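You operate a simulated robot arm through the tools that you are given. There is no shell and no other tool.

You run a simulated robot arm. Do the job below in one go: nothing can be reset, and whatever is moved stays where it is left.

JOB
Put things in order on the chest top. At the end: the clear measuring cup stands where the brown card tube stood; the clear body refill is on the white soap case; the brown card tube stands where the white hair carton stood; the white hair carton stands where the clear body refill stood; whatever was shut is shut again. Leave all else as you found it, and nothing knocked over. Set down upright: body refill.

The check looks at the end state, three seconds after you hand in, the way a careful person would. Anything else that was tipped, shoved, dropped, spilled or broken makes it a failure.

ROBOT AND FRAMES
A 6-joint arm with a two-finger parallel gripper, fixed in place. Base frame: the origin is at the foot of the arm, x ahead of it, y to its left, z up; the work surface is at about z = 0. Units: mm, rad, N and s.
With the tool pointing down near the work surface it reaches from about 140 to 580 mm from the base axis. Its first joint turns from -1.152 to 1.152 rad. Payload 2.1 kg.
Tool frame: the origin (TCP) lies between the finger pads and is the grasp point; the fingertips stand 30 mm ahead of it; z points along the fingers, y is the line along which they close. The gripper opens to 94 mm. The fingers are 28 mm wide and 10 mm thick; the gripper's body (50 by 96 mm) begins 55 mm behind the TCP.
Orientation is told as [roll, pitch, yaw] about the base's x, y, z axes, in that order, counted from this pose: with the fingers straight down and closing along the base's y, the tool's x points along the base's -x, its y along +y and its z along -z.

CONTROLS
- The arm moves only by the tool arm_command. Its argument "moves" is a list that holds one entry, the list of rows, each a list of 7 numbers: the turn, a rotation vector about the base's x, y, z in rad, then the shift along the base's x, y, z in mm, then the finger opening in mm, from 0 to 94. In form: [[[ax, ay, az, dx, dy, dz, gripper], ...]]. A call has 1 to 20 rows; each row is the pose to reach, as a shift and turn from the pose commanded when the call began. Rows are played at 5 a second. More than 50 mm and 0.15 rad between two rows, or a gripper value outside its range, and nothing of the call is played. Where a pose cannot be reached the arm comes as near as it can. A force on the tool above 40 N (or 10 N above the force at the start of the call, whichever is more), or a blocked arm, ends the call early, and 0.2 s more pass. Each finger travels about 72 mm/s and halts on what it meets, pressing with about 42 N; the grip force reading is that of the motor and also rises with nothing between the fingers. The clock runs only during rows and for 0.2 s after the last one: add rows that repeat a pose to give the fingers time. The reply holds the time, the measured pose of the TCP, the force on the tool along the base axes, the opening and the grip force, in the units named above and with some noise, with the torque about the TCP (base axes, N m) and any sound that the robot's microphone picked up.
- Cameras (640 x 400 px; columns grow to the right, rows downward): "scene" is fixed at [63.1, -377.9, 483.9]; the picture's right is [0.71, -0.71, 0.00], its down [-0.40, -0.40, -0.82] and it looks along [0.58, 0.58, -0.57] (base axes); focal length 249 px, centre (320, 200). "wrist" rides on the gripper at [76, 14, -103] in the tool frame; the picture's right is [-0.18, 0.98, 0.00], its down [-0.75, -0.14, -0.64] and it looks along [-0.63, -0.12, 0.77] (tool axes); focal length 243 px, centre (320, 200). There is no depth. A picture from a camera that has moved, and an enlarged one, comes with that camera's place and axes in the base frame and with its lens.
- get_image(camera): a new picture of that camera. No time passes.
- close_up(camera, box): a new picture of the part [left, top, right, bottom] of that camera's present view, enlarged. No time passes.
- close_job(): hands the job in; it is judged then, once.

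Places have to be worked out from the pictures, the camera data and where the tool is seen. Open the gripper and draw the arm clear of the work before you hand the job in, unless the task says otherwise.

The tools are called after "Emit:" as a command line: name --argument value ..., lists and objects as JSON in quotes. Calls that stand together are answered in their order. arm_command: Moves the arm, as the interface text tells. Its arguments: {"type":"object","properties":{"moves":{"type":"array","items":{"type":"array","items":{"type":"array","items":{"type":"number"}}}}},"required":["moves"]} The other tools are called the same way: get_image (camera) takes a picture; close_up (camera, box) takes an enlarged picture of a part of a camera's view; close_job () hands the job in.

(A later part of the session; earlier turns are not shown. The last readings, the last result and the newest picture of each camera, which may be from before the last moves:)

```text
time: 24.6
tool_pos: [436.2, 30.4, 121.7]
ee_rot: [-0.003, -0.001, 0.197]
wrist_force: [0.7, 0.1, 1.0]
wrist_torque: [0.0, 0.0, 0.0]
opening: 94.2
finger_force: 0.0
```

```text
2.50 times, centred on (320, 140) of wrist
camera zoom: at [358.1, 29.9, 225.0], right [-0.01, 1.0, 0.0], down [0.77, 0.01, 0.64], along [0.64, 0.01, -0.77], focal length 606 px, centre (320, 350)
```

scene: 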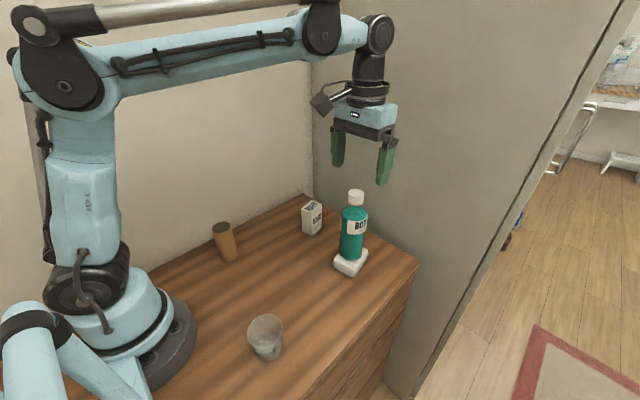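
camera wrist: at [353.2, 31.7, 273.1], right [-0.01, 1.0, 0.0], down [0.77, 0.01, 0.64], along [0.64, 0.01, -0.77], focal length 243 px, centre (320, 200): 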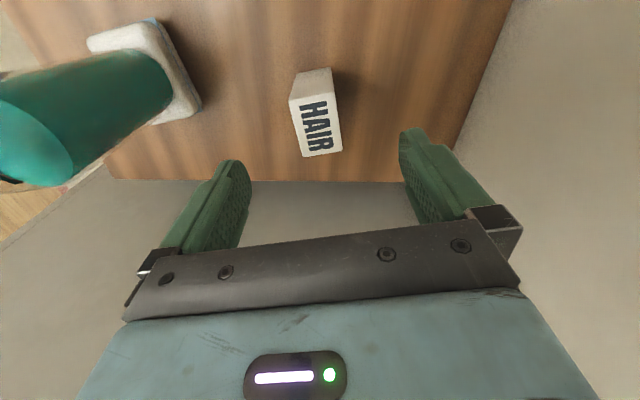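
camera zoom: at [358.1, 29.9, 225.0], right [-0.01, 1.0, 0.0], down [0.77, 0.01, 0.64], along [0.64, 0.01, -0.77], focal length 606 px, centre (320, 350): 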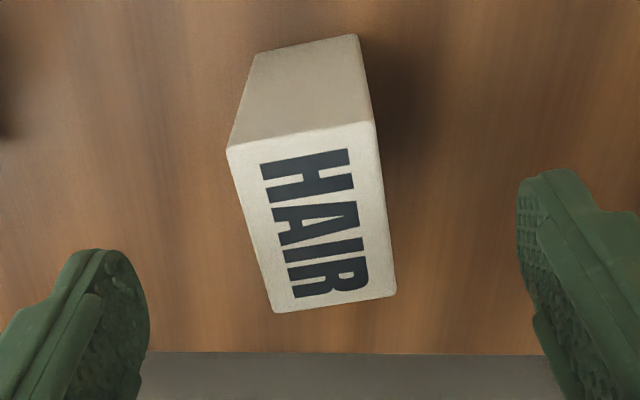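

Now centred within about 1.5 mm. I descend to z≈48 and close on the narrow sides.

Emit:
arm_command --moves '[[[0, 0, 0, 0, 0, -15, 94], [0, 0, 0, 0, 0, -30, 94], [0, 0, 0, 0, 0, -45, 94], [0, 0, 0, 0, 0, -60, 94], [0, 0, 0, 0, 0, -70, 94], [0, 0, 0, 0, 0, -74, 94], [0, 0, 0, 0, 0, -74, 94], [0, 0, 0, 0, 0, -74, 80], [0, 0, 0, 0, 0, -74, 66], [0, 0, 0, 0, 0, -74, 54], [0, 0, 0, 0, 0, -74, 44], [0, 0, 0, 0, 0, -74, 38], [0, 0, 0, 0, 0, -74, 35], [0, 0, 0, 0, 0, -74, 33], [0, 0, 0, 0, 0, -74, 31], [0, 0, 0, 0, 0, -74, 29], [0, 0, 0, 0, 0, -74, 29]]]'

Emit:
get_image --camera "wrist"

Emit:
close_up --camera "scene" --box '[260, 140, 380, 250]'

```text
time: 28.2
tool_pos: [435.4, 29.5, 47.5]
ee_rot: [-0.001, -0.001, 0.197]
wrist_force: [-0.1, 0.1, 0.2]
wrist_torque: [0.06, 0.02, -0.01]
opening: 39.7
finger_force: 42.4
```

```text
taken
camera wrist: at [357.7, 28.9, 151.1], right [-0.01, 1.0, 0.0], down [0.77, 0.01, 0.64], along [0.64, 0.01, -0.77], focal length 243 px, centre (320, 200)
```

wrist: 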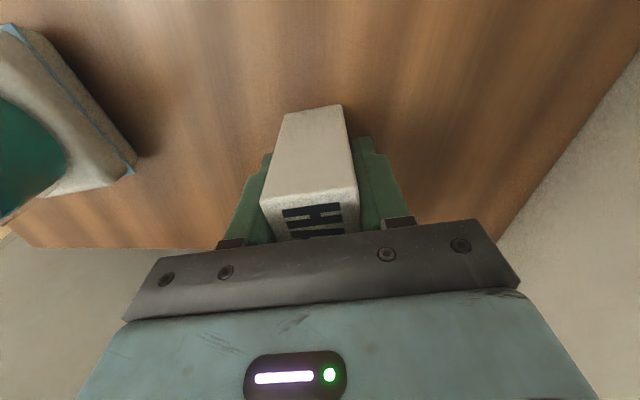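

```text
3.64 times, centred on (320, 195) of scene
camera zoom: at [63.1, -377.9, 483.9], right [0.71, -0.71, 0.0], down [-0.4, -0.4, -0.82], along [0.58, 0.58, -0.57], focal length 906 px, centre (320, 218)
```

zoom: 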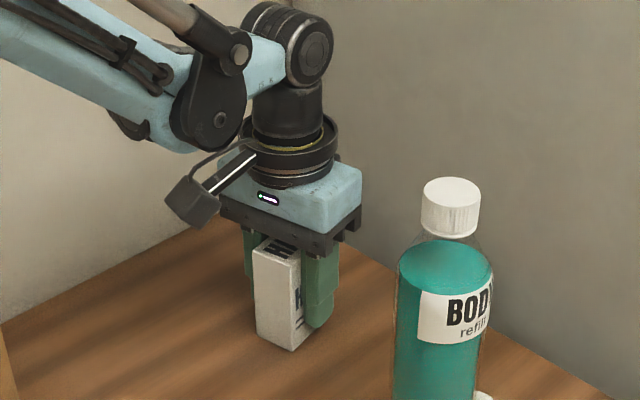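

The carton is held firmly. I lift it slowly straight up.

Emit:
arm_command --moves '[[[0, 0, 0, 0, 0, 3, 29], [0, 0, 0, 0, 0, 8, 29], [0, 0, 0, 0, 0, 18, 29], [0, 0, 0, 0, 0, 30, 29], [0, 0, 0, 0, 0, 42, 29], [0, 0, 0, 0, 0, 54, 29], [0, 0, 0, 0, 0, 60, 29], [0, 0, 0, 0, 0, 60, 29]]]'

Emit:
get_image --camera "wrist"

Emit:
close_up --camera "scene" --box '[260, 140, 380, 250]'

```text
time: 30.0
tool_pos: [434.4, 29.1, 109.2]
ee_rot: [-0.001, 0.001, 0.198]
wrist_force: [-0.4, -0.4, -1.1]
wrist_torque: [0.0, 0.01, -0.02]
opening: 39.7
finger_force: 41.9
```

```text
taken
camera wrist: at [357.8, 28.9, 212.1], right [-0.01, 1.0, 0.0], down [0.77, 0.01, 0.64], along [0.64, 0.01, -0.77], focal length 243 px, centre (320, 200)
```

wrist: 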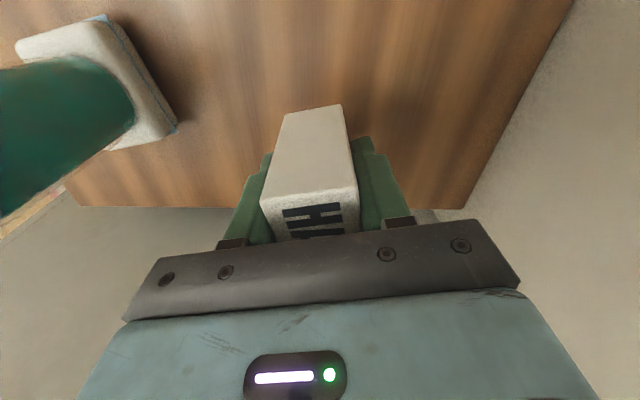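

```text
3.64 times, centred on (320, 195) of scene
camera zoom: at [63.1, -377.9, 483.9], right [0.71, -0.71, 0.0], down [-0.4, -0.4, -0.82], along [0.58, 0.58, -0.57], focal length 906 px, centre (320, 218)
```

zoom: 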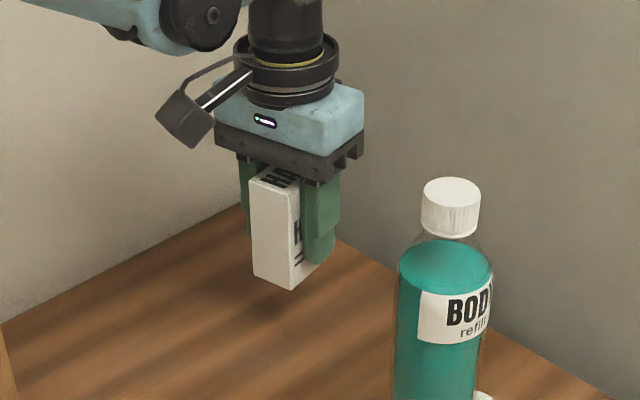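

Carton is hanging straight. I carry it back in -x, well away from the bottle, then over in -y to the bottle's former spot.

Emit:
arm_command --moves '[[[0, 0, 0, -10, 0, 5, 29], [0, 0, 0, -34, 0, 10, 29], [0, 0, 0, -60, 0, 10, 29], [0, 0, 0, -86, 0, 10, 29], [0, 0, 0, -112, 0, 10, 29], [0, 0, 0, -135, -8, 10, 29], [0, 0, 0, -152, -24, 10, 29], [0, 0, 0, -160.5, -46, 10, 29], [0, 0, 0, -160.5, -72, 10, 29], [0, 0, 0, -160.5, -98, 10, 29], [0, 0, 0, -160.5, -124, 10, 29], [0, 0, 0, -160.5, -150, 10, 29], [0, 0, 0, -160.5, -174, 10, 29], [0, 0, 0, -160.5, -192, 10, 29], [0, 0, 0, -160.5, -199.1, 10, 29], [0, 0, 0, -160.5, -199.1, 10, 29], [0, 0, 0, -160.5, -199.1, 10, 29]]]'

Emit:
get_image --camera "wrist"

Emit:
get_image --camera "scene"

```text
time: 33.6
tool_pos: [276.8, -170.7, 117.9]
ee_rot: [-0.001, -0.001, 0.197]
wrist_force: [-0.1, 0.3, -0.9]
wrist_torque: [0.0, 0.0, 0.01]
opening: 39.5
finger_force: 42.0
```

```text
taken
camera wrist: at [197.8, -170.0, 221.9], right [-0.01, 1.0, 0.0], down [0.77, 0.01, 0.64], along [0.64, 0.01, -0.77], focal length 243 px, centre (320, 200)
```

wrist: 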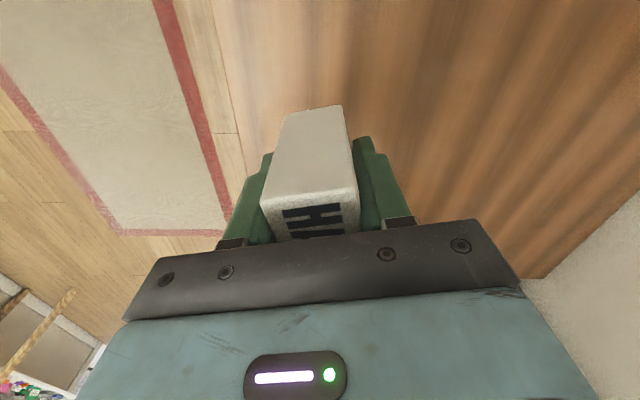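

```text
taken
```

scene: 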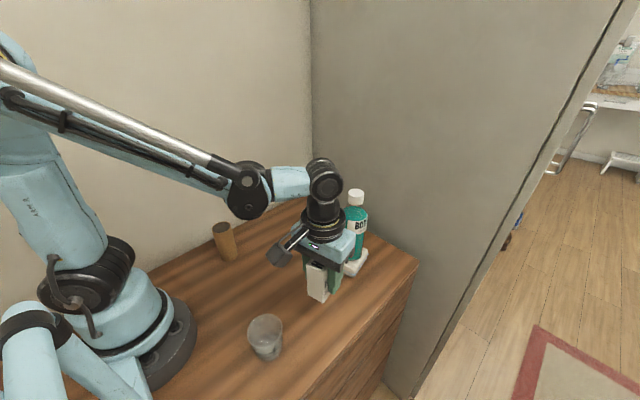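

I'm over the spot. I lower to a few millimetres above the surface.

Emit:
arm_command --moves '[[[0, 0, 0, 0, 0, -8, 29], [0, 0, 0, 0, 0, -20, 29], [0, 0, 0, 0, 0, -34, 29], [0, 0, 0, 0, 0, -48, 29], [0, 0, 0, 0, 0, -58, 29], [0, 0, 0, 0, 0, -65, 29], [0, 0, 0, 0, 0, -67, 29], [0, 0, 0, 0, 0, -67, 29]]]'

Emit:
close_up --camera "scene" --box '[270, 210, 390, 330]'

```text
time: 35.4
tool_pos: [275.1, -168.5, 50.1]
ee_rot: [-0.002, -0.001, 0.197]
wrist_force: [-0.3, 0.6, -1.6]
wrist_torque: [-0.02, -0.01, 0.01]
opening: 39.6
finger_force: 41.6
```

```text
3.33 times, centred on (330, 270) of scene
camera zoom: at [63.1, -377.9, 483.9], right [0.71, -0.71, 0.0], down [-0.4, -0.4, -0.82], along [0.58, 0.58, -0.57], focal length 831 px, centre (287, -33)
```

zoom: 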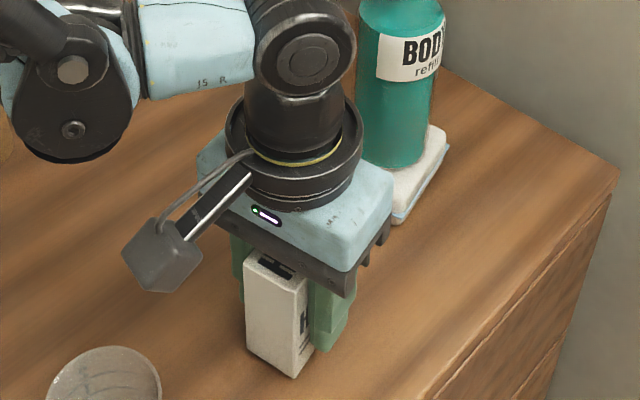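

Not in contact yet (commanded z ≈ 51.3, carton base about 3 mm up). I step down 1 mm at a time.

Emit:
arm_command --moves '[[[0, 0, 0, 0, 0, -1, 29], [0, 0, 0, 0, 0, -2, 29], [0, 0, 0, 0, 0, -2, 29]]]'

```text
time: 36.2
tool_pos: [275.4, -169.9, 49.0]
ee_rot: [-0.003, 0.0, 0.197]
wrist_force: [0.4, -0.1, -1.3]
wrist_torque: [0.02, 0.01, 0.03]
opening: 39.9
finger_force: 41.7
```

Still no contact at commanded z ≈ 49.3; another 1 mm down.

Emit:
arm_command --moves '[[[0, 0, 0, 0, 0, -0.5, 29], [0, 0, 0, 0, 0, -1, 29], [0, 0, 0, 0, 0, -1, 29]]]'

```text
time: 37.0
tool_pos: [275.0, -168.5, 47.8]
ee_rot: [-0.002, 0.001, 0.197]
wrist_force: [0.2, 0.0, -1.2]
wrist_torque: [0.03, -0.01, -0.01]
opening: 39.7
finger_force: 42.3
```

At the grasp height with no upward force yet; half a millimetre more.

Emit:
arm_command --moves '[[[0, 0, 0, 0, 0, -0.4, 29], [0, 0, 0, 0, 0, -0.7, 29], [0, 0, 0, 0, 0, -0.7, 29]]]'

```text
time: 37.8
tool_pos: [275.1, -170.2, 48.2]
ee_rot: [0.0, -0.001, 0.196]
wrist_force: [-0.7, 0.1, -0.5]
wrist_torque: [0.01, -0.01, -0.01]
opening: 39.5
finger_force: 41.7
```

Force is near zero, likely just touching; another 0.5 mm to confirm.

Emit:
arm_command --moves '[[[0, 0, 0, 0, 0, -0.3, 29], [0, 0, 0, 0, 0, -0.5, 29], [0, 0, 0, 0, 0, -0.5, 29]]]'

Emit:
close_up --camera "scene" --box '[290, 270, 350, 330]'

```text
time: 38.6
tool_pos: [275.5, -171.0, 47.5]
ee_rot: [-0.003, 0.0, 0.196]
wrist_force: [-1.5, 1.4, 32.2]
wrist_torque: [0.14, 0.03, -0.03]
opening: 39.7
finger_force: 42.1
```

```text
6.67 times, centred on (320, 300) of scene
camera zoom: at [63.0, -377.8, 483.9], right [0.71, -0.71, 0.0], down [-0.4, -0.4, -0.82], along [0.58, 0.58, -0.57], focal length 1662 px, centre (320, -467)
```

zoom: 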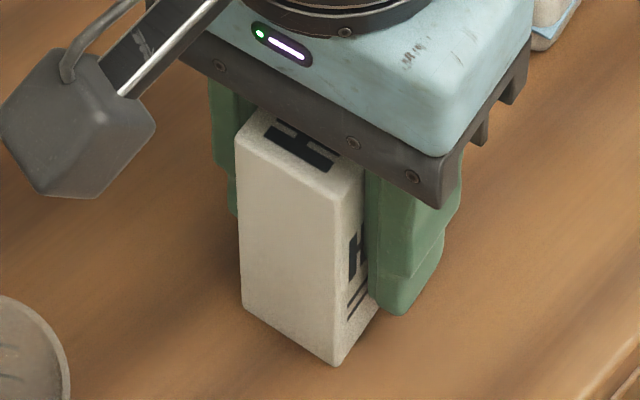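

Contact (+32 N). I ease up 0.4 mm and open gradually.

Emit:
arm_command --moves '[[[0, 0, 0, 0, 0, 0.3, 29], [0, 0, 0, 0, 0, 0.45, 29], [0, 0, 0, 0, 0, 0.45, 34], [0, 0, 0, 0, 0, 0.45, 37], [0, 0, 0, 0, 0, 0.45, 39], [0, 0, 0, 0, 0, 0.45, 41], [0, 0, 0, 0, 0, 0.45, 43], [0, 0, 0, 0, 0, 0.45, 46], [0, 0, 0, 0, 0, 0.45, 50], [0, 0, 0, 0, 0, 0.45, 60], [0, 0, 0, 0, 0, 0.45, 72], [0, 0, 0, 0, 0, 0.45, 84], [0, 0, 0, 0, 0, 0.45, 94], [0, 0, 0, 0, 0, 0.45, 94]]]'

Emit:
get_image --camera "wrist"

Emit:
close_up --camera "scene" --box '[270, 210, 390, 330]'

```text
time: 41.6
tool_pos: [276.6, -169.2, 47.6]
ee_rot: [0.0, -0.001, 0.197]
wrist_force: [-0.8, -0.2, 0.9]
wrist_torque: [-0.01, 0.01, -0.03]
opening: 94.0
finger_force: 0.0
```

```text
taken
camera wrist: at [197.1, -170.0, 151.0], right [-0.01, 1.0, 0.0], down [0.77, 0.01, 0.64], along [0.64, 0.01, -0.77], focal length 243 px, centre (320, 200)
```

wrist: 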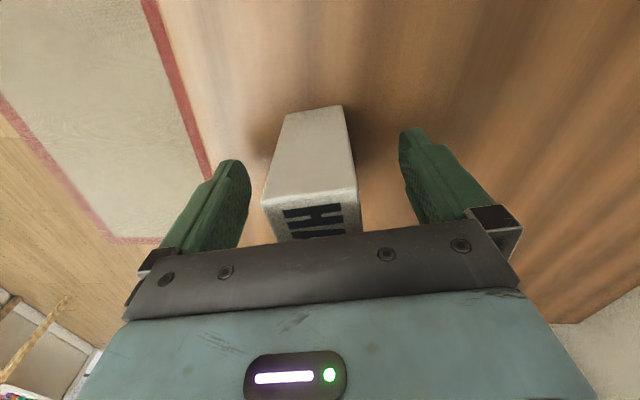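

```text
3.33 times, centred on (330, 270) of scene
camera zoom: at [63.1, -377.9, 483.9], right [0.71, -0.71, 0.0], down [-0.4, -0.4, -0.82], along [0.58, 0.58, -0.57], focal length 831 px, centre (287, -33)
```

zoom: 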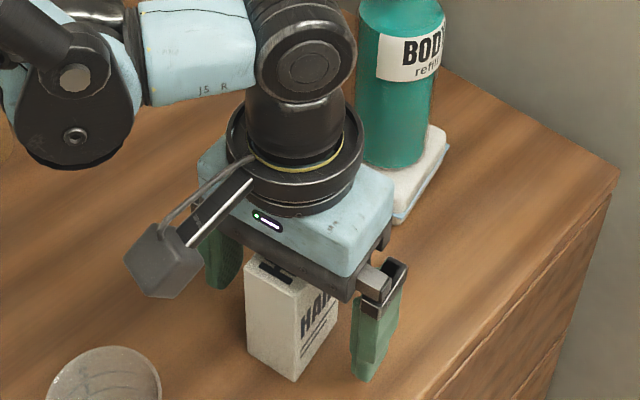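

Carton stands free at the bottle's former spot. I rise straight up, then go over the card tube with the gripper turned back to yaw 0.

Emit:
arm_command --moves '[[[0, 0, 0, 0, 0, 10, 94], [0, 0, 0, 0, 0, 30, 94], [0, 0, 0, 0, 0, 60, 94], [0, 0, 0, 0, 0, 95, 94], [0, 0, 0, 0, 0, 130, 94], [0, 0, 0, 0, 10, 152, 94], [0, 0, -0.02, -7, 40, 152.5, 94], [0, 0, -0.04, -14, 75, 152.5, 94], [0, 0, -0.08, -22, 112, 152.5, 94], [0, 0, -0.11, -32, 150, 152.5, 94], [0, 0, -0.14, -42, 188, 152.5, 94], [0, 0, -0.17, -52, 225, 152.5, 94], [0, 0, -0.19, -60, 258, 152.5, 94], [0, 0, -0.197, -63.5, 279.4, 152.5, 94], [0, 0, -0.197, -63.5, 279.4, 152.5, 94], [0, 0, -0.197, -63.5, 279.4, 152.5, 94]]]'

Emit:
get_image --camera "wrist"

Emit:
get_image --camera "scene"

```text
time: 45.0
tool_pos: [211.1, 110.4, 200.3]
ee_rot: [-0.003, -0.002, 0.0]
wrist_force: [0.5, -0.5, -0.2]
wrist_torque: [0.03, 0.02, 0.01]
opening: 93.9
finger_force: 0.1
```

```text
taken
camera wrist: at [134.3, 125.1, 303.5], right [0.18, 0.98, 0.0], down [0.75, -0.14, 0.64], along [0.63, -0.12, -0.77], focal length 243 px, centre (320, 200)
```

wrist: 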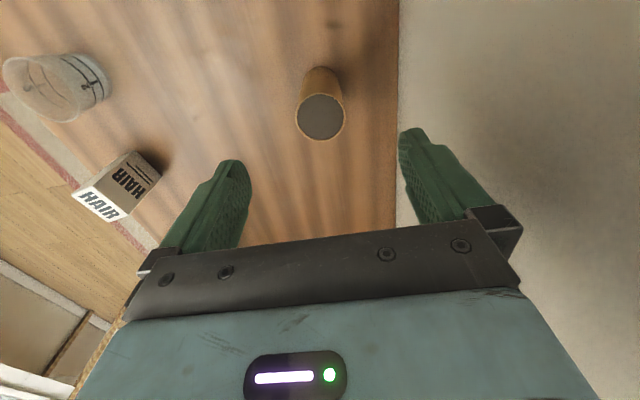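

```text
taken
```

scene: 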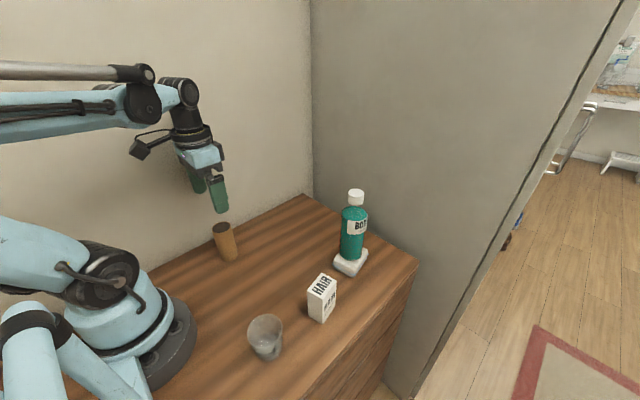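

I zoom in on the tube top to check centring.

Emit:
close_up --camera "wrist" --box '[272, 55, 368, 150]'

Emit:
close_up --camera "wrist" --box '[0, 30, 180, 230]'

```text
4.21 times, centred on (320, 102) of wrist
camera zoom: at [134.3, 125.1, 303.5], right [0.18, 0.98, 0.0], down [0.75, -0.14, 0.64], along [0.63, -0.12, -0.77], focal length 1022 px, centre (320, 610)
```

zoom: 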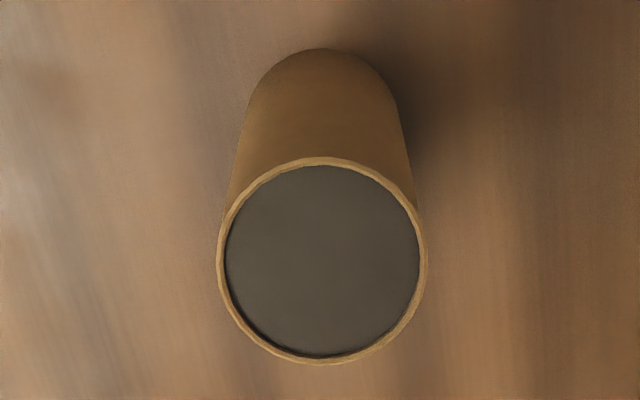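

```text
2.00 times, centred on (90, 130) of wrist
camera zoom: at [134.3, 125.1, 303.5], right [0.18, 0.98, 0.0], down [0.75, -0.14, 0.64], along [0.63, -0.12, -0.77], focal length 485 px, centre (780, 340)
```

zoom: 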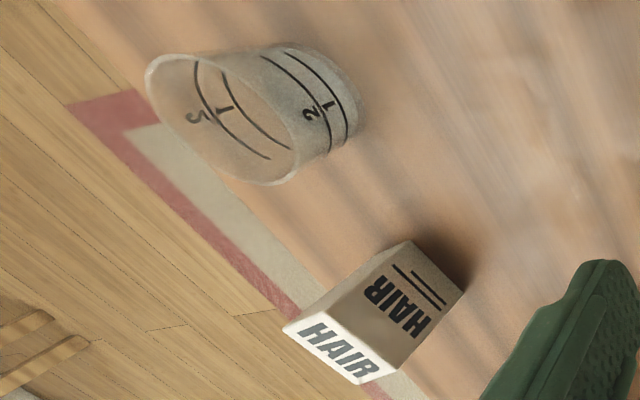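

The tube top (43 mm across) is within ~1.5 mm of the tool axis. I descend to z≈58 around it, shifting x by +1.

Emit:
arm_command --moves '[[[0, 0, 0, 1, 0.3, -20, 94], [0, 0, 0, 1, 0.3, -40, 94], [0, 0, 0, 1, 0.3, -60, 94], [0, 0, 0, 1, 0.3, -80, 94], [0, 0, 0, 1, 0.3, -100, 94], [0, 0, 0, 1, 0.3, -118, 94], [0, 0, 0, 1, 0.3, -132, 94], [0, 0, 0, 1, 0.3, -142, 94], [0, 0, 0, 1, 0.3, -142, 94], [0, 0, 0, 1, 0.3, -142, 94]]]'

Emit:
get_image --camera "wrist"

Emit:
close_up --camera "scene" --box '[150, 160, 290, 300]'

```text
time: 47.2
tool_pos: [212.4, 111.2, 58.3]
ee_rot: [-0.002, 0.0, -0.001]
wrist_force: [0.4, 0.2, -0.4]
wrist_torque: [-0.01, -0.03, 0.02]
opening: 93.8
finger_force: 0.1
```

```text
taken
camera wrist: at [135.9, 125.7, 161.5], right [0.18, 0.98, 0.0], down [0.75, -0.14, 0.64], along [0.63, -0.12, -0.77], focal length 243 px, centre (320, 200)
```

wrist: 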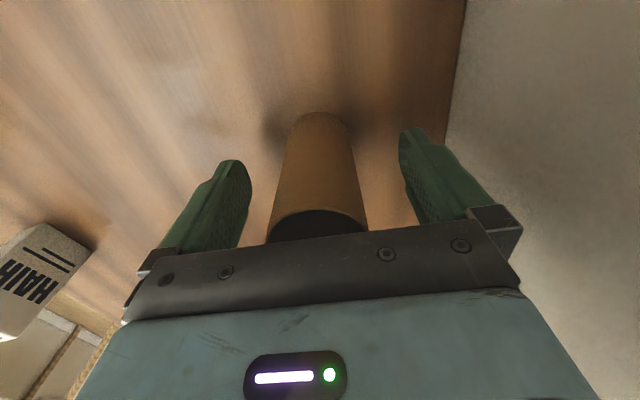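

```text
2.86 times, centred on (220, 230) of scene
camera zoom: at [63.1, -377.9, 483.9], right [0.71, -0.71, 0.0], down [-0.4, -0.4, -0.82], along [0.58, 0.58, -0.57], focal length 712 px, centre (606, 114)
```

zoom: 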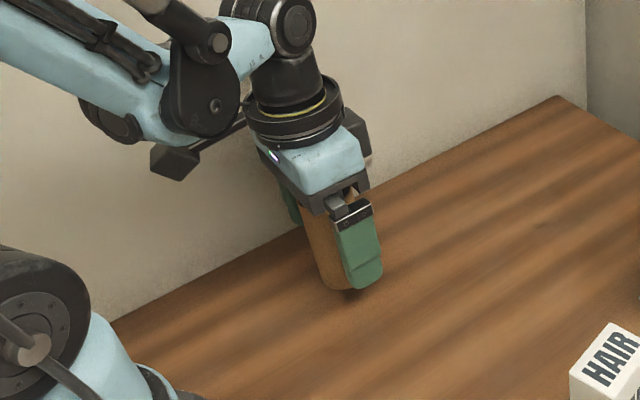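

The tube is centred between the pads. I close gradually.

Emit:
arm_command --moves '[[[0, 0, 0, 0, 0, 0, 80], [0, 0, 0, 0, 0, 0, 66], [0, 0, 0, 0, 0, 0, 56], [0, 0, 0, 0, 0, 0, 50], [0, 0, 0, 0, 0, 0, 47], [0, 0, 0, 0, 0, 0, 45], [0, 0, 0, 0, 0, 0, 43], [0, 0, 0, 0, 0, 0, 41], [0, 0, 0, 0, 0, 0, 40], [0, 0, 0, 0, 0, 0, 40]]]'

```text
time: 49.4
tool_pos: [212.7, 110.1, 57.4]
ee_rot: [-0.001, 0.0, -0.001]
wrist_force: [0.8, 0.3, 0.4]
wrist_torque: [0.0, 0.03, 0.01]
opening: 42.7
finger_force: 41.8
```

Gripped at 42.7 mm. I lift straight up.

Emit:
arm_command --moves '[[[0, 0, 0, 0, 0, 3, 40], [0, 0, 0, 0, 0, 8, 40], [0, 0, 0, 0, 0, 18, 40], [0, 0, 0, 0, 0, 32, 40], [0, 0, 0, 0, 0, 46, 40], [0, 0, 0, 0, 0, 60, 40], [0, 0, 0, 0, 0, 70, 40], [0, 0, 0, 0, 0, 70, 40]]]'

Emit:
get_image --camera "wrist"

Emit:
close_up --camera "scene" --box '[150, 140, 290, 280]'

```text
time: 51.2
tool_pos: [212.6, 109.8, 128.3]
ee_rot: [-0.001, -0.001, -0.001]
wrist_force: [0.6, -0.3, -0.1]
wrist_torque: [-0.02, -0.03, 0.03]
opening: 42.4
finger_force: 41.9
```

```text
taken
camera wrist: at [136.4, 125.6, 231.8], right [0.18, 0.98, 0.0], down [0.75, -0.14, 0.64], along [0.63, -0.12, -0.77], focal length 243 px, centre (320, 200)
```

wrist: 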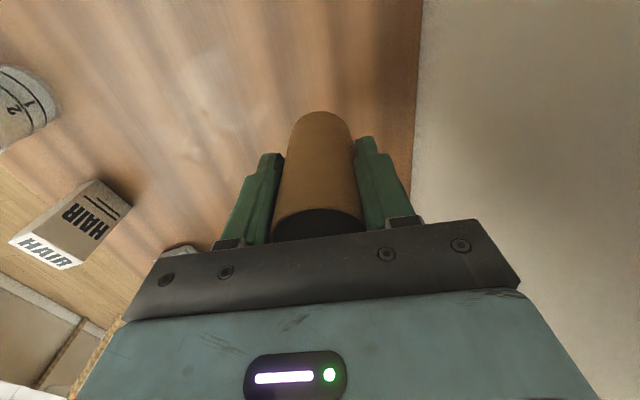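

```text
2.86 times, centred on (220, 210) of scene
camera zoom: at [63.1, -377.9, 483.9], right [0.71, -0.71, 0.0], down [-0.4, -0.4, -0.82], along [0.58, 0.58, -0.57], focal length 712 px, centre (606, 171)
```

zoom: 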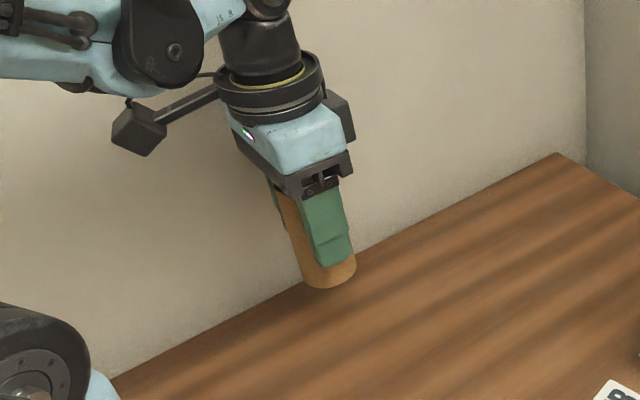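

The tube hangs straight. I carry it to the carton's former spot.

Emit:
arm_command --moves '[[[0, 0, 0, 10, -4, 0, 40], [0, 0, 0, 30, -11, 0, 40], [0, 0, 0, 54, -20, 0, 40], [0, 0, 0, 78, -28, 0, 40], [0, 0, 0, 102, -37, 0, 40], [0, 0, 0, 126, -46, 0, 40], [0, 0, 0, 150, -54, 0, 40], [0, 0, 0, 174, -63, 0, 40], [0, 0, 0, 196, -71, 0, 40], [0, 0, 0, 212, -77, 0, 40], [0, 0, 0, 221.8, -80.4, 0, 40], [0, 0, 0, 221.8, -80.4, 0, 40], [0, 0, 0, 221.8, -80.4, -15, 40], [0, 0, 0, 221.8, -80.4, -30, 40], [0, 0, 0, 221.8, -80.4, -45, 40], [0, 0, 0, 221.8, -80.4, -58, 40], [0, 0, 0, 221.8, -80.4, -65, 40], [0, 0, 0, 221.8, -80.4, -65, 40]]]'

Emit:
get_image --camera "wrist"

Emit:
close_up --camera "scene" --box '[260, 140, 380, 250]'

```text
time: 55.0
tool_pos: [433.8, 29.6, 63.6]
ee_rot: [-0.002, 0.001, 0.001]
wrist_force: [-0.3, -1.2, -0.5]
wrist_torque: [-0.06, 0.0, 0.02]
opening: 42.4
finger_force: 42.3
```

```text
taken
camera wrist: at [357.3, 44.9, 167.2], right [0.18, 0.98, 0.0], down [0.75, -0.14, 0.64], along [0.63, -0.12, -0.77], focal length 243 px, centre (320, 200)
```

wrist: 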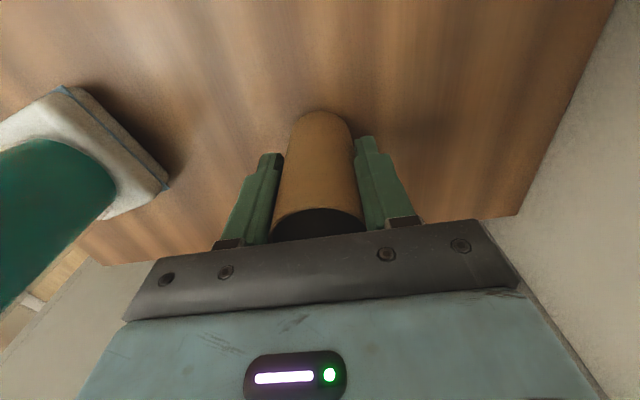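

```text
3.64 times, centred on (320, 195) of scene
camera zoom: at [63.1, -377.9, 483.9], right [0.71, -0.71, 0.0], down [-0.4, -0.4, -0.82], along [0.58, 0.58, -0.57], focal length 906 px, centre (320, 218)
```

zoom: 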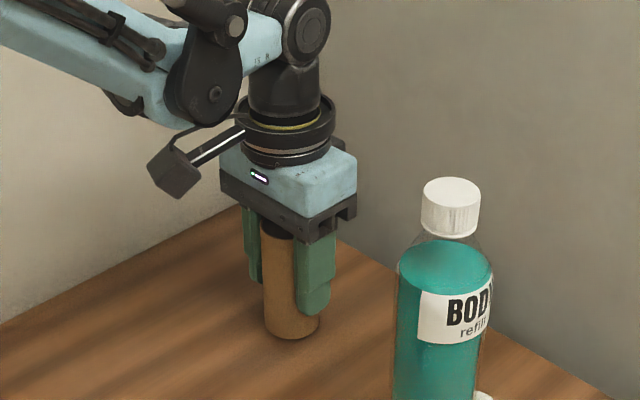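

Base should be about 5 mm up. I lower 4.5 mm.

Emit:
arm_command --moves '[[[0, 0, 0, 0, 0, -1.5, 40], [0, 0, 0, 0, 0, -3, 40], [0, 0, 0, 0, 0, -4.5, 40], [0, 0, 0, 0, 0, -4.5, 40]]]'

```text
time: 56.0
tool_pos: [434.1, 29.9, 59.4]
ee_rot: [-0.003, 0.0, -0.001]
wrist_force: [0.9, -0.7, -0.3]
wrist_torque: [0.0, 0.01, 0.01]
opening: 42.3
finger_force: 42.4
```

No contact yet; half-millimetre steps now.

Emit:
arm_command --moves '[[[0, 0, 0, 0, 0, -0.3, 40], [0, 0, 0, 0, 0, -0.5, 40], [0, 0, 0, 0, 0, -0.5, 40]]]'

```text
time: 56.8
tool_pos: [434.1, 28.9, 58.2]
ee_rot: [-0.001, 0.001, 0.001]
wrist_force: [-0.2, -0.6, -0.3]
wrist_torque: [0.01, 0.01, 0.02]
opening: 42.4
finger_force: 41.9
```

Still free at commanded 58.05; another 0.4 mm.

Emit:
arm_command --moves '[[[0, 0, 0, 0, 0, -0.2, 40], [0, 0, 0, 0, 0, -0.4, 40], [0, 0, 0, 0, 0, -0.4, 40]]]'

```text
time: 57.6
tool_pos: [433.3, 29.6, 57.3]
ee_rot: [-0.002, 0.0, -0.002]
wrist_force: [-0.1, -1.1, 5.1]
wrist_torque: [-0.03, 0.04, 0.01]
opening: 42.5
finger_force: 41.5
```

Light contact (+5 N): the tube's base is on the surface. I open gradually.

Emit:
arm_command --moves '[[[0, 0, 0, 0, 0, 0, 40.5], [0, 0, 0, 0, 0, 0, 41.5], [0, 0, 0, 0, 0, 0, 42.5], [0, 0, 0, 0, 0, 0, 44], [0, 0, 0, 0, 0, 0, 46], [0, 0, 0, 0, 0, 0, 49], [0, 0, 0, 0, 0, 0, 56], [0, 0, 0, 0, 0, 0, 66], [0, 0, 0, 0, 0, 0, 78], [0, 0, 0, 0, 0, 0, 90], [0, 0, 0, 0, 0, 0, 94], [0, 0, 0, 0, 0, 0, 94]]]'

Emit:
get_image --camera "wrist"

Emit:
close_up --camera "scene" --box '[260, 140, 380, 250]'

```text
time: 60.2
tool_pos: [434.4, 29.0, 58.1]
ee_rot: [-0.003, -0.001, 0.0]
wrist_force: [0.4, 0.4, 0.6]
wrist_torque: [-0.03, -0.01, -0.03]
opening: 94.1
finger_force: 0.1
```

```text
taken
camera wrist: at [357.8, 44.3, 161.2], right [0.18, 0.98, 0.0], down [0.75, -0.14, 0.64], along [0.63, -0.12, -0.77], focal length 243 px, centre (320, 200)
```

wrist: 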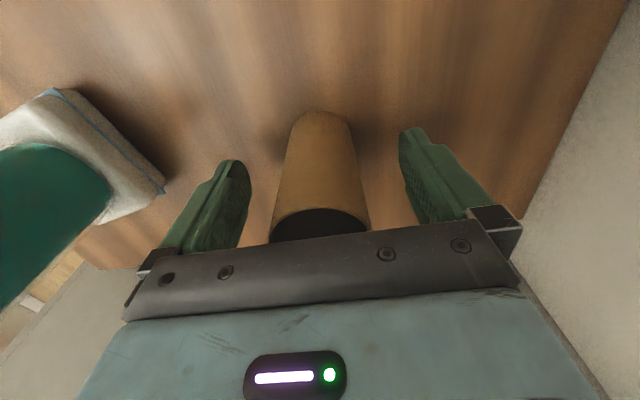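

```text
3.64 times, centred on (320, 195) of scene
camera zoom: at [63.1, -377.9, 483.9], right [0.71, -0.71, 0.0], down [-0.4, -0.4, -0.82], along [0.58, 0.58, -0.57], focal length 906 px, centre (320, 218)
```

zoom: 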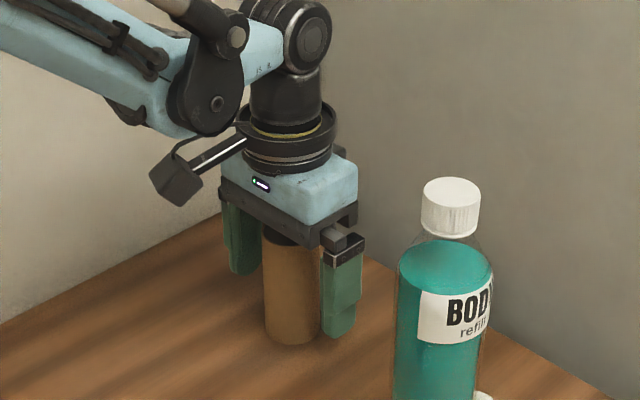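

The tube stands on its own. I rise straight up and take a verification look from above before going to the cup.

Emit:
arm_command --moves '[[[0, 0, 0, 0, 0, 8, 94], [0, 0, 0, 0, 0, 25, 94], [0, 0, 0, 0, 0, 50, 94], [0, 0, 0, 0, 0, 80, 94], [0, 0, 0, 0, 0, 110, 94], [0, 0, 0, 0, 0, 132, 94], [0, 0, 0, 0, 0, 132, 94], [0, 0, 0, 0, 0, 132, 94]]]'

Emit:
get_image --camera "wrist"

Emit:
get_image --camera "scene"

```text
time: 62.0
tool_pos: [434.2, 29.6, 190.2]
ee_rot: [-0.001, 0.001, 0.0]
wrist_force: [0.2, -0.9, -0.5]
wrist_torque: [0.0, -0.01, 0.02]
opening: 93.9
finger_force: 0.0
```

```text
taken
camera wrist: at [357.6, 44.1, 293.1], right [0.18, 0.98, 0.0], down [0.75, -0.14, 0.64], along [0.63, -0.12, -0.77], focal length 243 px, centre (320, 200)
```

wrist: 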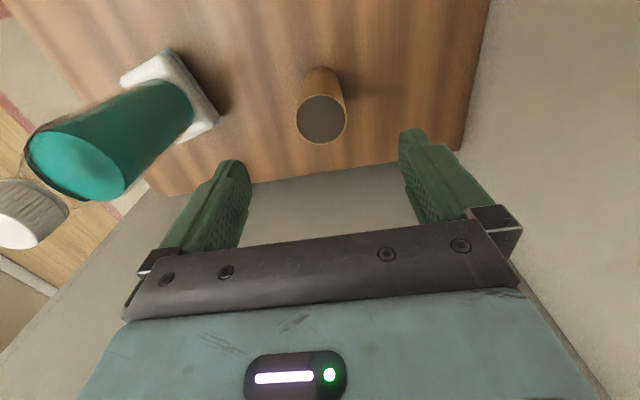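

```text
taken
```

scene: 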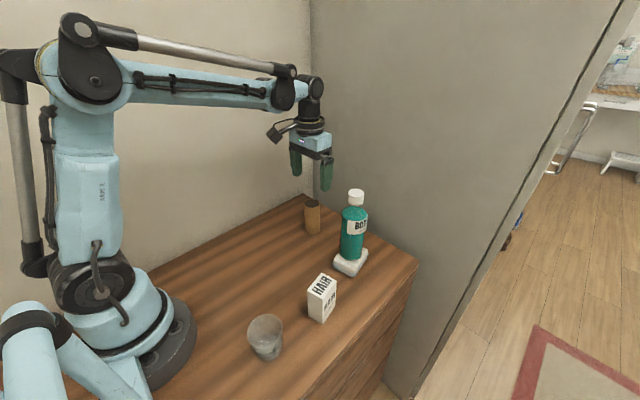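

I compare the tube's foot to where the carton's foot was, using the same scene zoom as at the start, and check the carton vs. the bottle's original foot.

Emit:
close_up --camera "scene" --box '[272, 195, 352, 245]'

Emit:
close_up --camera "scene" --box '[272, 235, 368, 331]'

```text
8.00 times, centred on (312, 220) of scene
camera zoom: at [63.1, -377.9, 483.9], right [0.71, -0.71, 0.0], down [-0.4, -0.4, -0.82], along [0.58, 0.58, -0.57], focal length 1994 px, centre (384, 40)
```

zoom: 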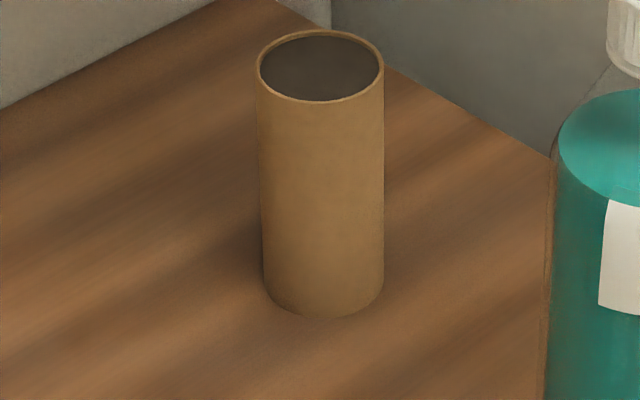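

```text
4.17 times, centred on (320, 283) of scene
camera zoom: at [63.1, -377.9, 483.9], right [0.71, -0.71, 0.0], down [-0.4, -0.4, -0.82], along [0.58, 0.58, -0.57], focal length 1038 px, centre (320, -146)
```

zoom: 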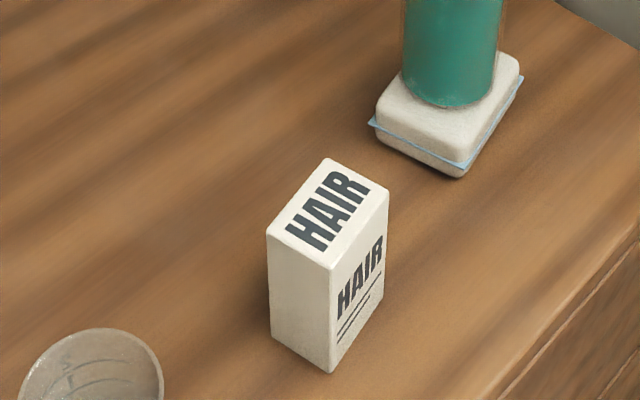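

Tube and carton feet agree with the originals to ~2 mm, and the soap case hasn't moved. Now I go to the cup, estimated near (153.5,-148) with rim at about z=58.

Emit:
arm_command --moves '[[[0, 0, 0, -15, -9, 0, 94], [0, 0, 0, -47, -30, 0, 94], [0, 0, 0, -84, -53, 0, 94], [0, 0, 0, -121, -77, 0, 94], [0, 0, 0, -158, -100, 0, 94], [0, 0, 0, -195, -124, 0, 94], [0, 0, 0, -230, -146, 0, 94], [0, 0, 0, -260, -165, 0, 94], [0, 0, 0, -281, -178.1, 0, 94], [0, 0, 0, -281, -178.1, 0, 94], [0, 0, 0, -281, -178.1, 0, 94]]]'

Emit:
get_image --camera "wrist"

Emit:
get_image --camera "scene"

```text
time: 64.4
tool_pos: [153.5, -147.8, 190.9]
ee_rot: [-0.003, -0.001, 0.0]
wrist_force: [-0.1, 0.7, 0.1]
wrist_torque: [0.02, 0.0, -0.01]
opening: 93.9
finger_force: 0.1
```

```text
taken
camera wrist: at [76.3, -132.9, 293.9], right [0.18, 0.98, 0.0], down [0.75, -0.14, 0.64], along [0.63, -0.12, -0.77], focal length 243 px, centre (320, 200)
```

wrist: 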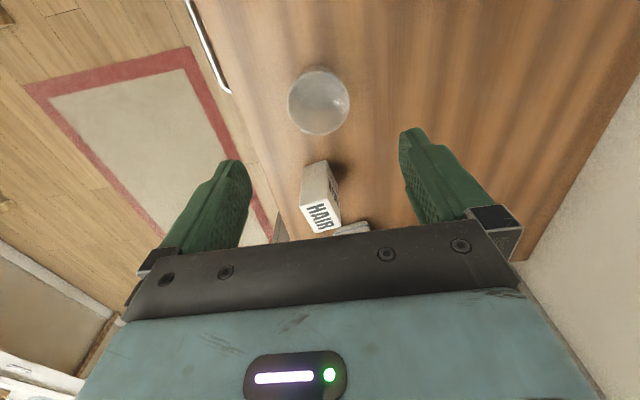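

```text
taken
```

scene: 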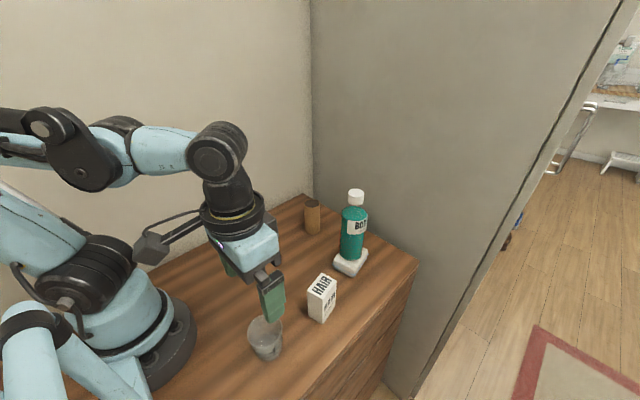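

I zoom on the cup to check its centre, rim height and contents.

Emit:
close_up --camera "wrist" --box '[272, 55, 368, 145]'

Emit:
close_up --camera "scene" --box '[225, 290, 305, 370]'

```text
4.44 times, centred on (320, 100) of wrist
camera zoom: at [76.3, -132.9, 293.9], right [0.18, 0.98, 0.0], down [0.75, -0.14, 0.64], along [0.63, -0.12, -0.77], focal length 1078 px, centre (320, 644)
```

zoom: 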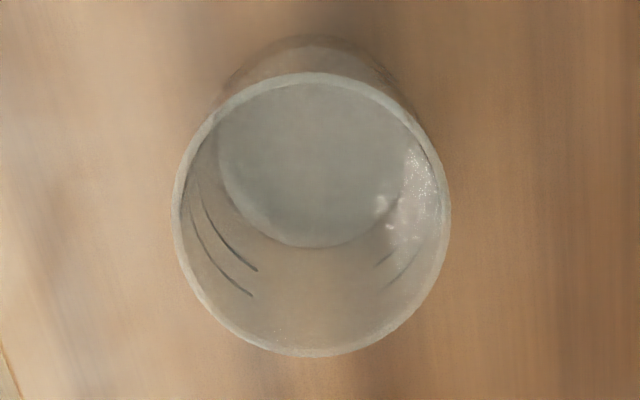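

```text
5.00 times, centred on (265, 330) of scene
camera zoom: at [63.1, -377.9, 483.9], right [0.71, -0.71, 0.0], down [-0.4, -0.4, -0.82], along [0.58, 0.58, -0.57], focal length 1246 px, centre (595, -450)
```

zoom: 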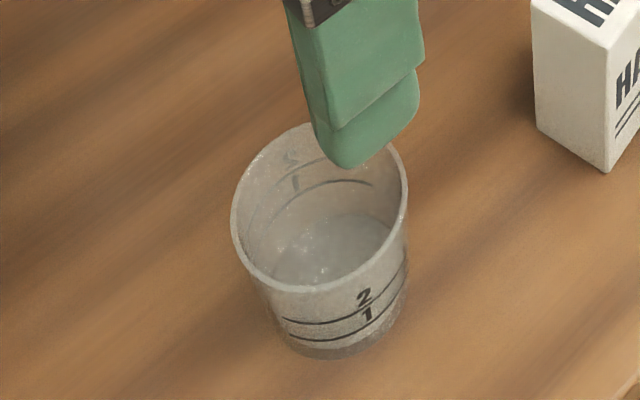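

The cup (59 mm rim, appears empty) is about (-1.1,-1.6) mm off the axis. I correct and descend to z≈45 with the gripper open.

Emit:
arm_command --moves '[[[0, 0, 0, -1.1, -1.6, -20, 94], [0, 0, 0, -1.1, -1.6, -40, 94], [0, 0, 0, -1.1, -1.6, -60, 94], [0, 0, 0, -1.1, -1.6, -80, 94], [0, 0, 0, -1.1, -1.6, -85, 94], [0, 0, 0, -1.1, -1.6, -85, 94]]]'

Emit:
close_up --camera "wrist" --box '[240, 60, 400, 220]'

Emit:
get_image --camera "scene"

```text
time: 65.8
tool_pos: [151.8, -150.0, 106.7]
ee_rot: [-0.001, -0.001, -0.002]
wrist_force: [0.1, 0.1, 0.3]
wrist_torque: [-0.01, 0.03, 0.0]
opening: 94.0
finger_force: 0.1
```

```text
2.50 times, centred on (320, 140) of wrist
camera zoom: at [75.3, -135.3, 209.1], right [0.18, 0.98, 0.0], down [0.75, -0.14, 0.64], along [0.63, -0.12, -0.77], focal length 606 px, centre (320, 350)
```

zoom: 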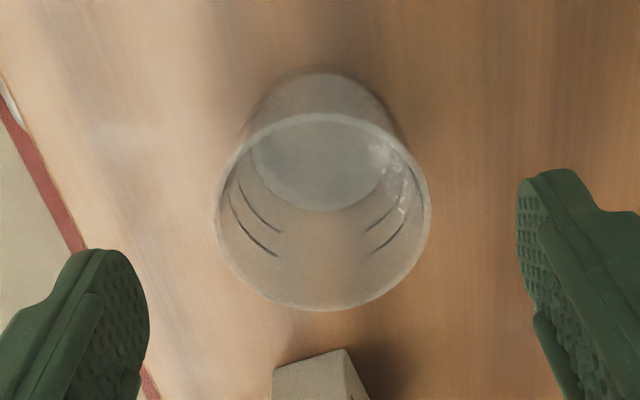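

```text
taken
```

scene: 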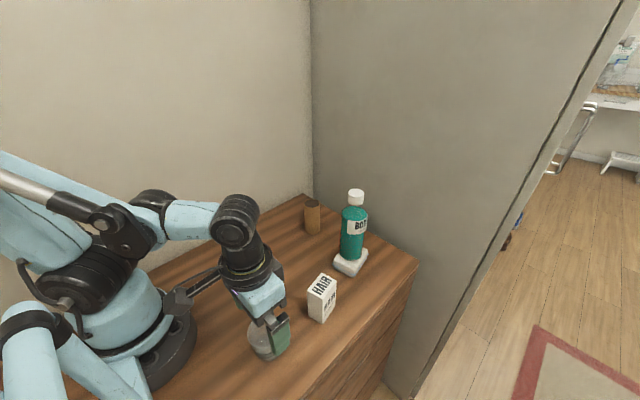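

The rim now reads about (-1,+1) mm from the axis; I adjust and go down to z≈45.

Emit:
arm_command --moves '[[[0, 0, 0, -1, 1, -10, 94], [0, 0, 0, -1, 1, -25, 94], [0, 0, 0, -1, 1, -40, 94], [0, 0, 0, -1, 1, -52, 94], [0, 0, 0, -1, 1, -60, 94], [0, 0, 0, -1, 1, -60, 94], [0, 0, 0, -1, 1, -60, 94]]]'

Emit:
get_image --camera "wrist"

Emit:
close_up --camera "scene" --box '[140, 230, 340, 380]'

```text
time: 67.4
tool_pos: [152.2, -149.1, 45.2]
ee_rot: [-0.001, -0.001, 0.001]
wrist_force: [-0.2, 0.2, -1.0]
wrist_torque: [0.04, -0.02, -0.01]
opening: 93.7
finger_force: 0.0
```

```text
taken
camera wrist: at [74.9, -134.4, 147.7], right [0.18, 0.98, 0.0], down [0.75, -0.14, 0.64], along [0.63, -0.12, -0.77], focal length 243 px, centre (320, 200)
```

wrist: 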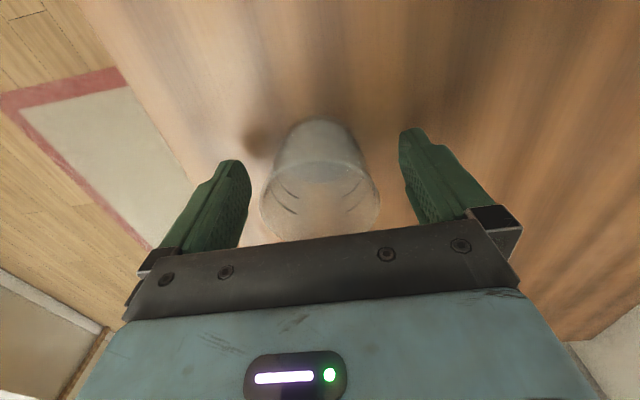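

```text
2.67 times, centred on (240, 305) of scene
camera zoom: at [63.1, -377.8, 483.9], right [0.71, -0.71, 0.0], down [-0.4, -0.4, -0.82], along [0.58, 0.58, -0.57], focal length 665 px, centre (533, -80)
```

zoom: 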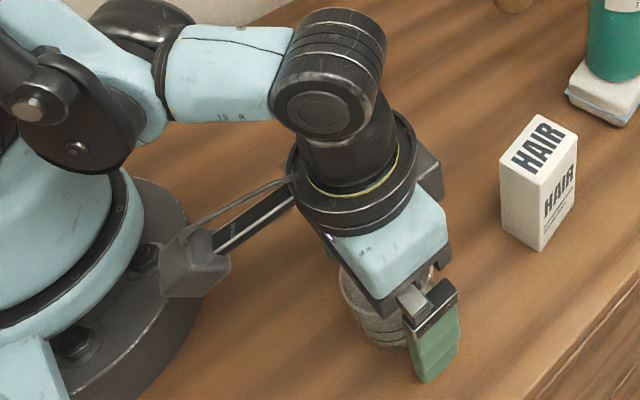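

The cup is centred between the pads and the wrist camera clears the base. I close gently on the rim.

Emit:
arm_command --moves '[[[0, 0, 0, 0, 0, 0, 84], [0, 0, 0, 0, 0, 0, 74], [0, 0, 0, 0, 0, 0, 67], [0, 0, 0, 0, 0, 0, 64], [0, 0, 0, 0, 0, 0, 62], [0, 0, 0, 0, 0, 0, 61], [0, 0, 0, 0, 0, 0, 60], [0, 0, 0, 0, 0, 0, 59], [0, 0, 0, 0, 0, 0, 58], [0, 0, 0, 0, 0, 0, 57], [0, 0, 0, 0, 0, 0, 57]]]'

Emit:
get_image --camera "wrist"

```text
time: 69.8
tool_pos: [150.7, -149.1, 44.0]
ee_rot: [-0.001, 0.0, 0.001]
wrist_force: [0.4, -0.3, -0.3]
wrist_torque: [0.0, -0.01, -0.03]
opening: 57.8
finger_force: 0.7
```

```text
taken
camera wrist: at [74.9, -134.4, 147.8], right [0.18, 0.98, 0.0], down [0.75, -0.14, 0.64], along [0.63, -0.12, -0.77], focal length 243 px, centre (320, 200)
```

wrist: 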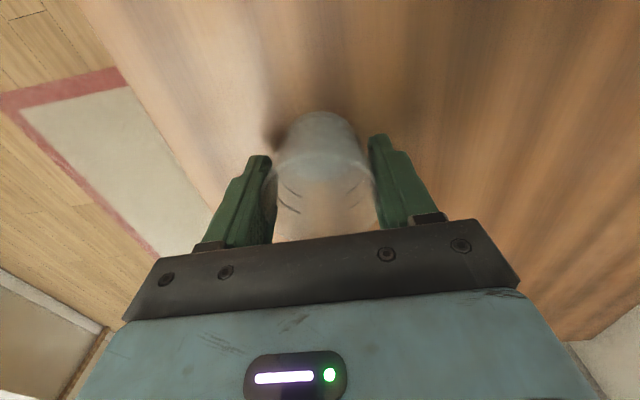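

Force is still low at 57.8 mm and the cup's outline seems slightly changed; I zoom in to check whether it tilted or slid.

Emit:
close_up --camera "wrist" --box '[240, 90, 400, 250]'

Emit:
close_up --camera "scene" --box '[225, 300, 305, 380]'

```text
2.50 times, centred on (320, 170) of wrist
camera zoom: at [74.9, -134.4, 147.8], right [0.18, 0.98, 0.0], down [0.75, -0.14, 0.64], along [0.63, -0.12, -0.77], focal length 606 px, centre (320, 275)
```

zoom: 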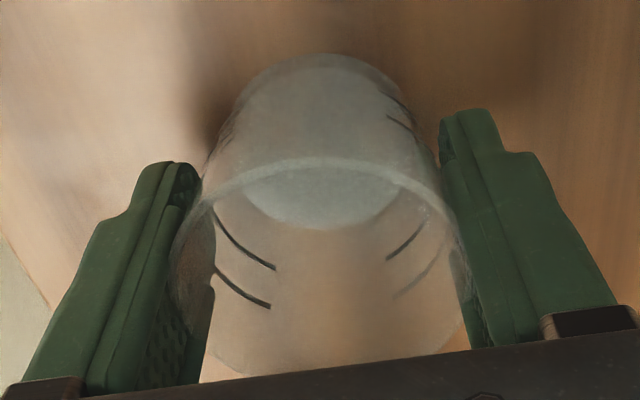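

```text
5.00 times, centred on (265, 340) of scene
camera zoom: at [63.1, -377.9, 483.9], right [0.71, -0.71, 0.0], down [-0.4, -0.4, -0.82], along [0.58, 0.58, -0.57], focal length 1246 px, centre (595, -500)
```

zoom: 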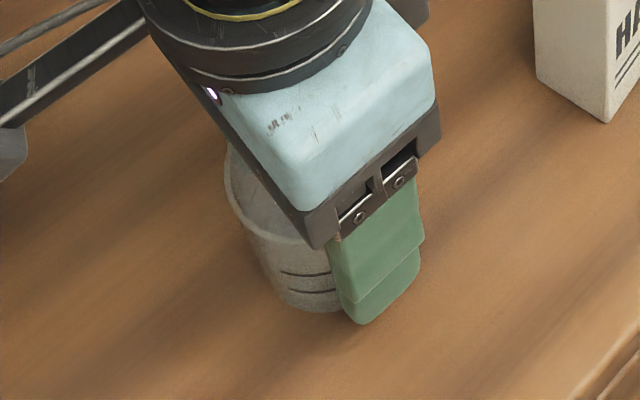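

The cup is still upright and the pads are just touching the rim (it shifted about 2 mm at most). I close another millimetre slowly and check again.

Emit:
arm_command --moves '[[[0, 0, 0, 0, 0, 0, 56.5], [0, 0, 0, 0, 0, 0, 56], [0, 0, 0, 0, 0, 0, 56]]]'

Emit:
close_up --camera "wrist" --box '[240, 90, 400, 250]'

Emit:
close_up --camera "scene" --box '[225, 300, 305, 380]'

```text
time: 70.6
tool_pos: [151.5, -148.5, 44.7]
ee_rot: [-0.002, -0.001, 0.0]
wrist_force: [0.5, 0.3, -0.3]
wrist_torque: [-0.01, -0.04, -0.01]
opening: 57.1
finger_force: 18.7
```

```text
2.50 times, centred on (320, 170) of wrist
camera zoom: at [74.9, -134.4, 147.8], right [0.18, 0.98, 0.0], down [0.75, -0.14, 0.64], along [0.63, -0.12, -0.77], focal length 606 px, centre (320, 275)
```

zoom: 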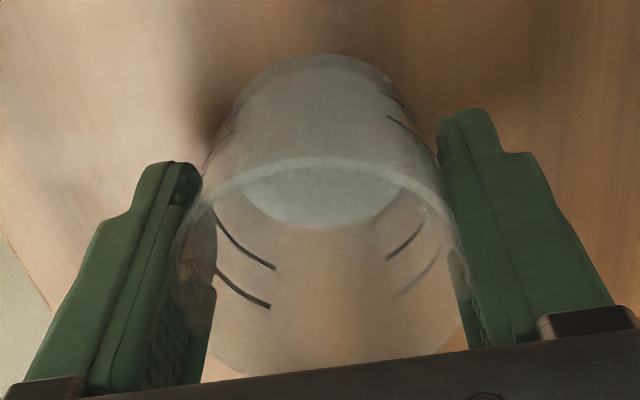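

```text
5.00 times, centred on (265, 340) of scene
camera zoom: at [63.1, -377.9, 483.9], right [0.71, -0.71, 0.0], down [-0.4, -0.4, -0.82], along [0.58, 0.58, -0.57], focal length 1246 px, centre (595, -500)
```

zoom: 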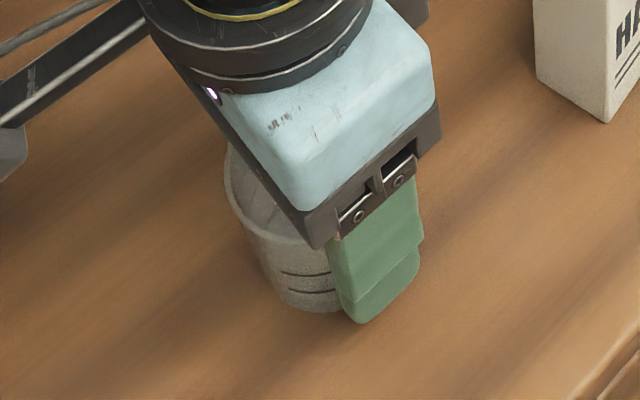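

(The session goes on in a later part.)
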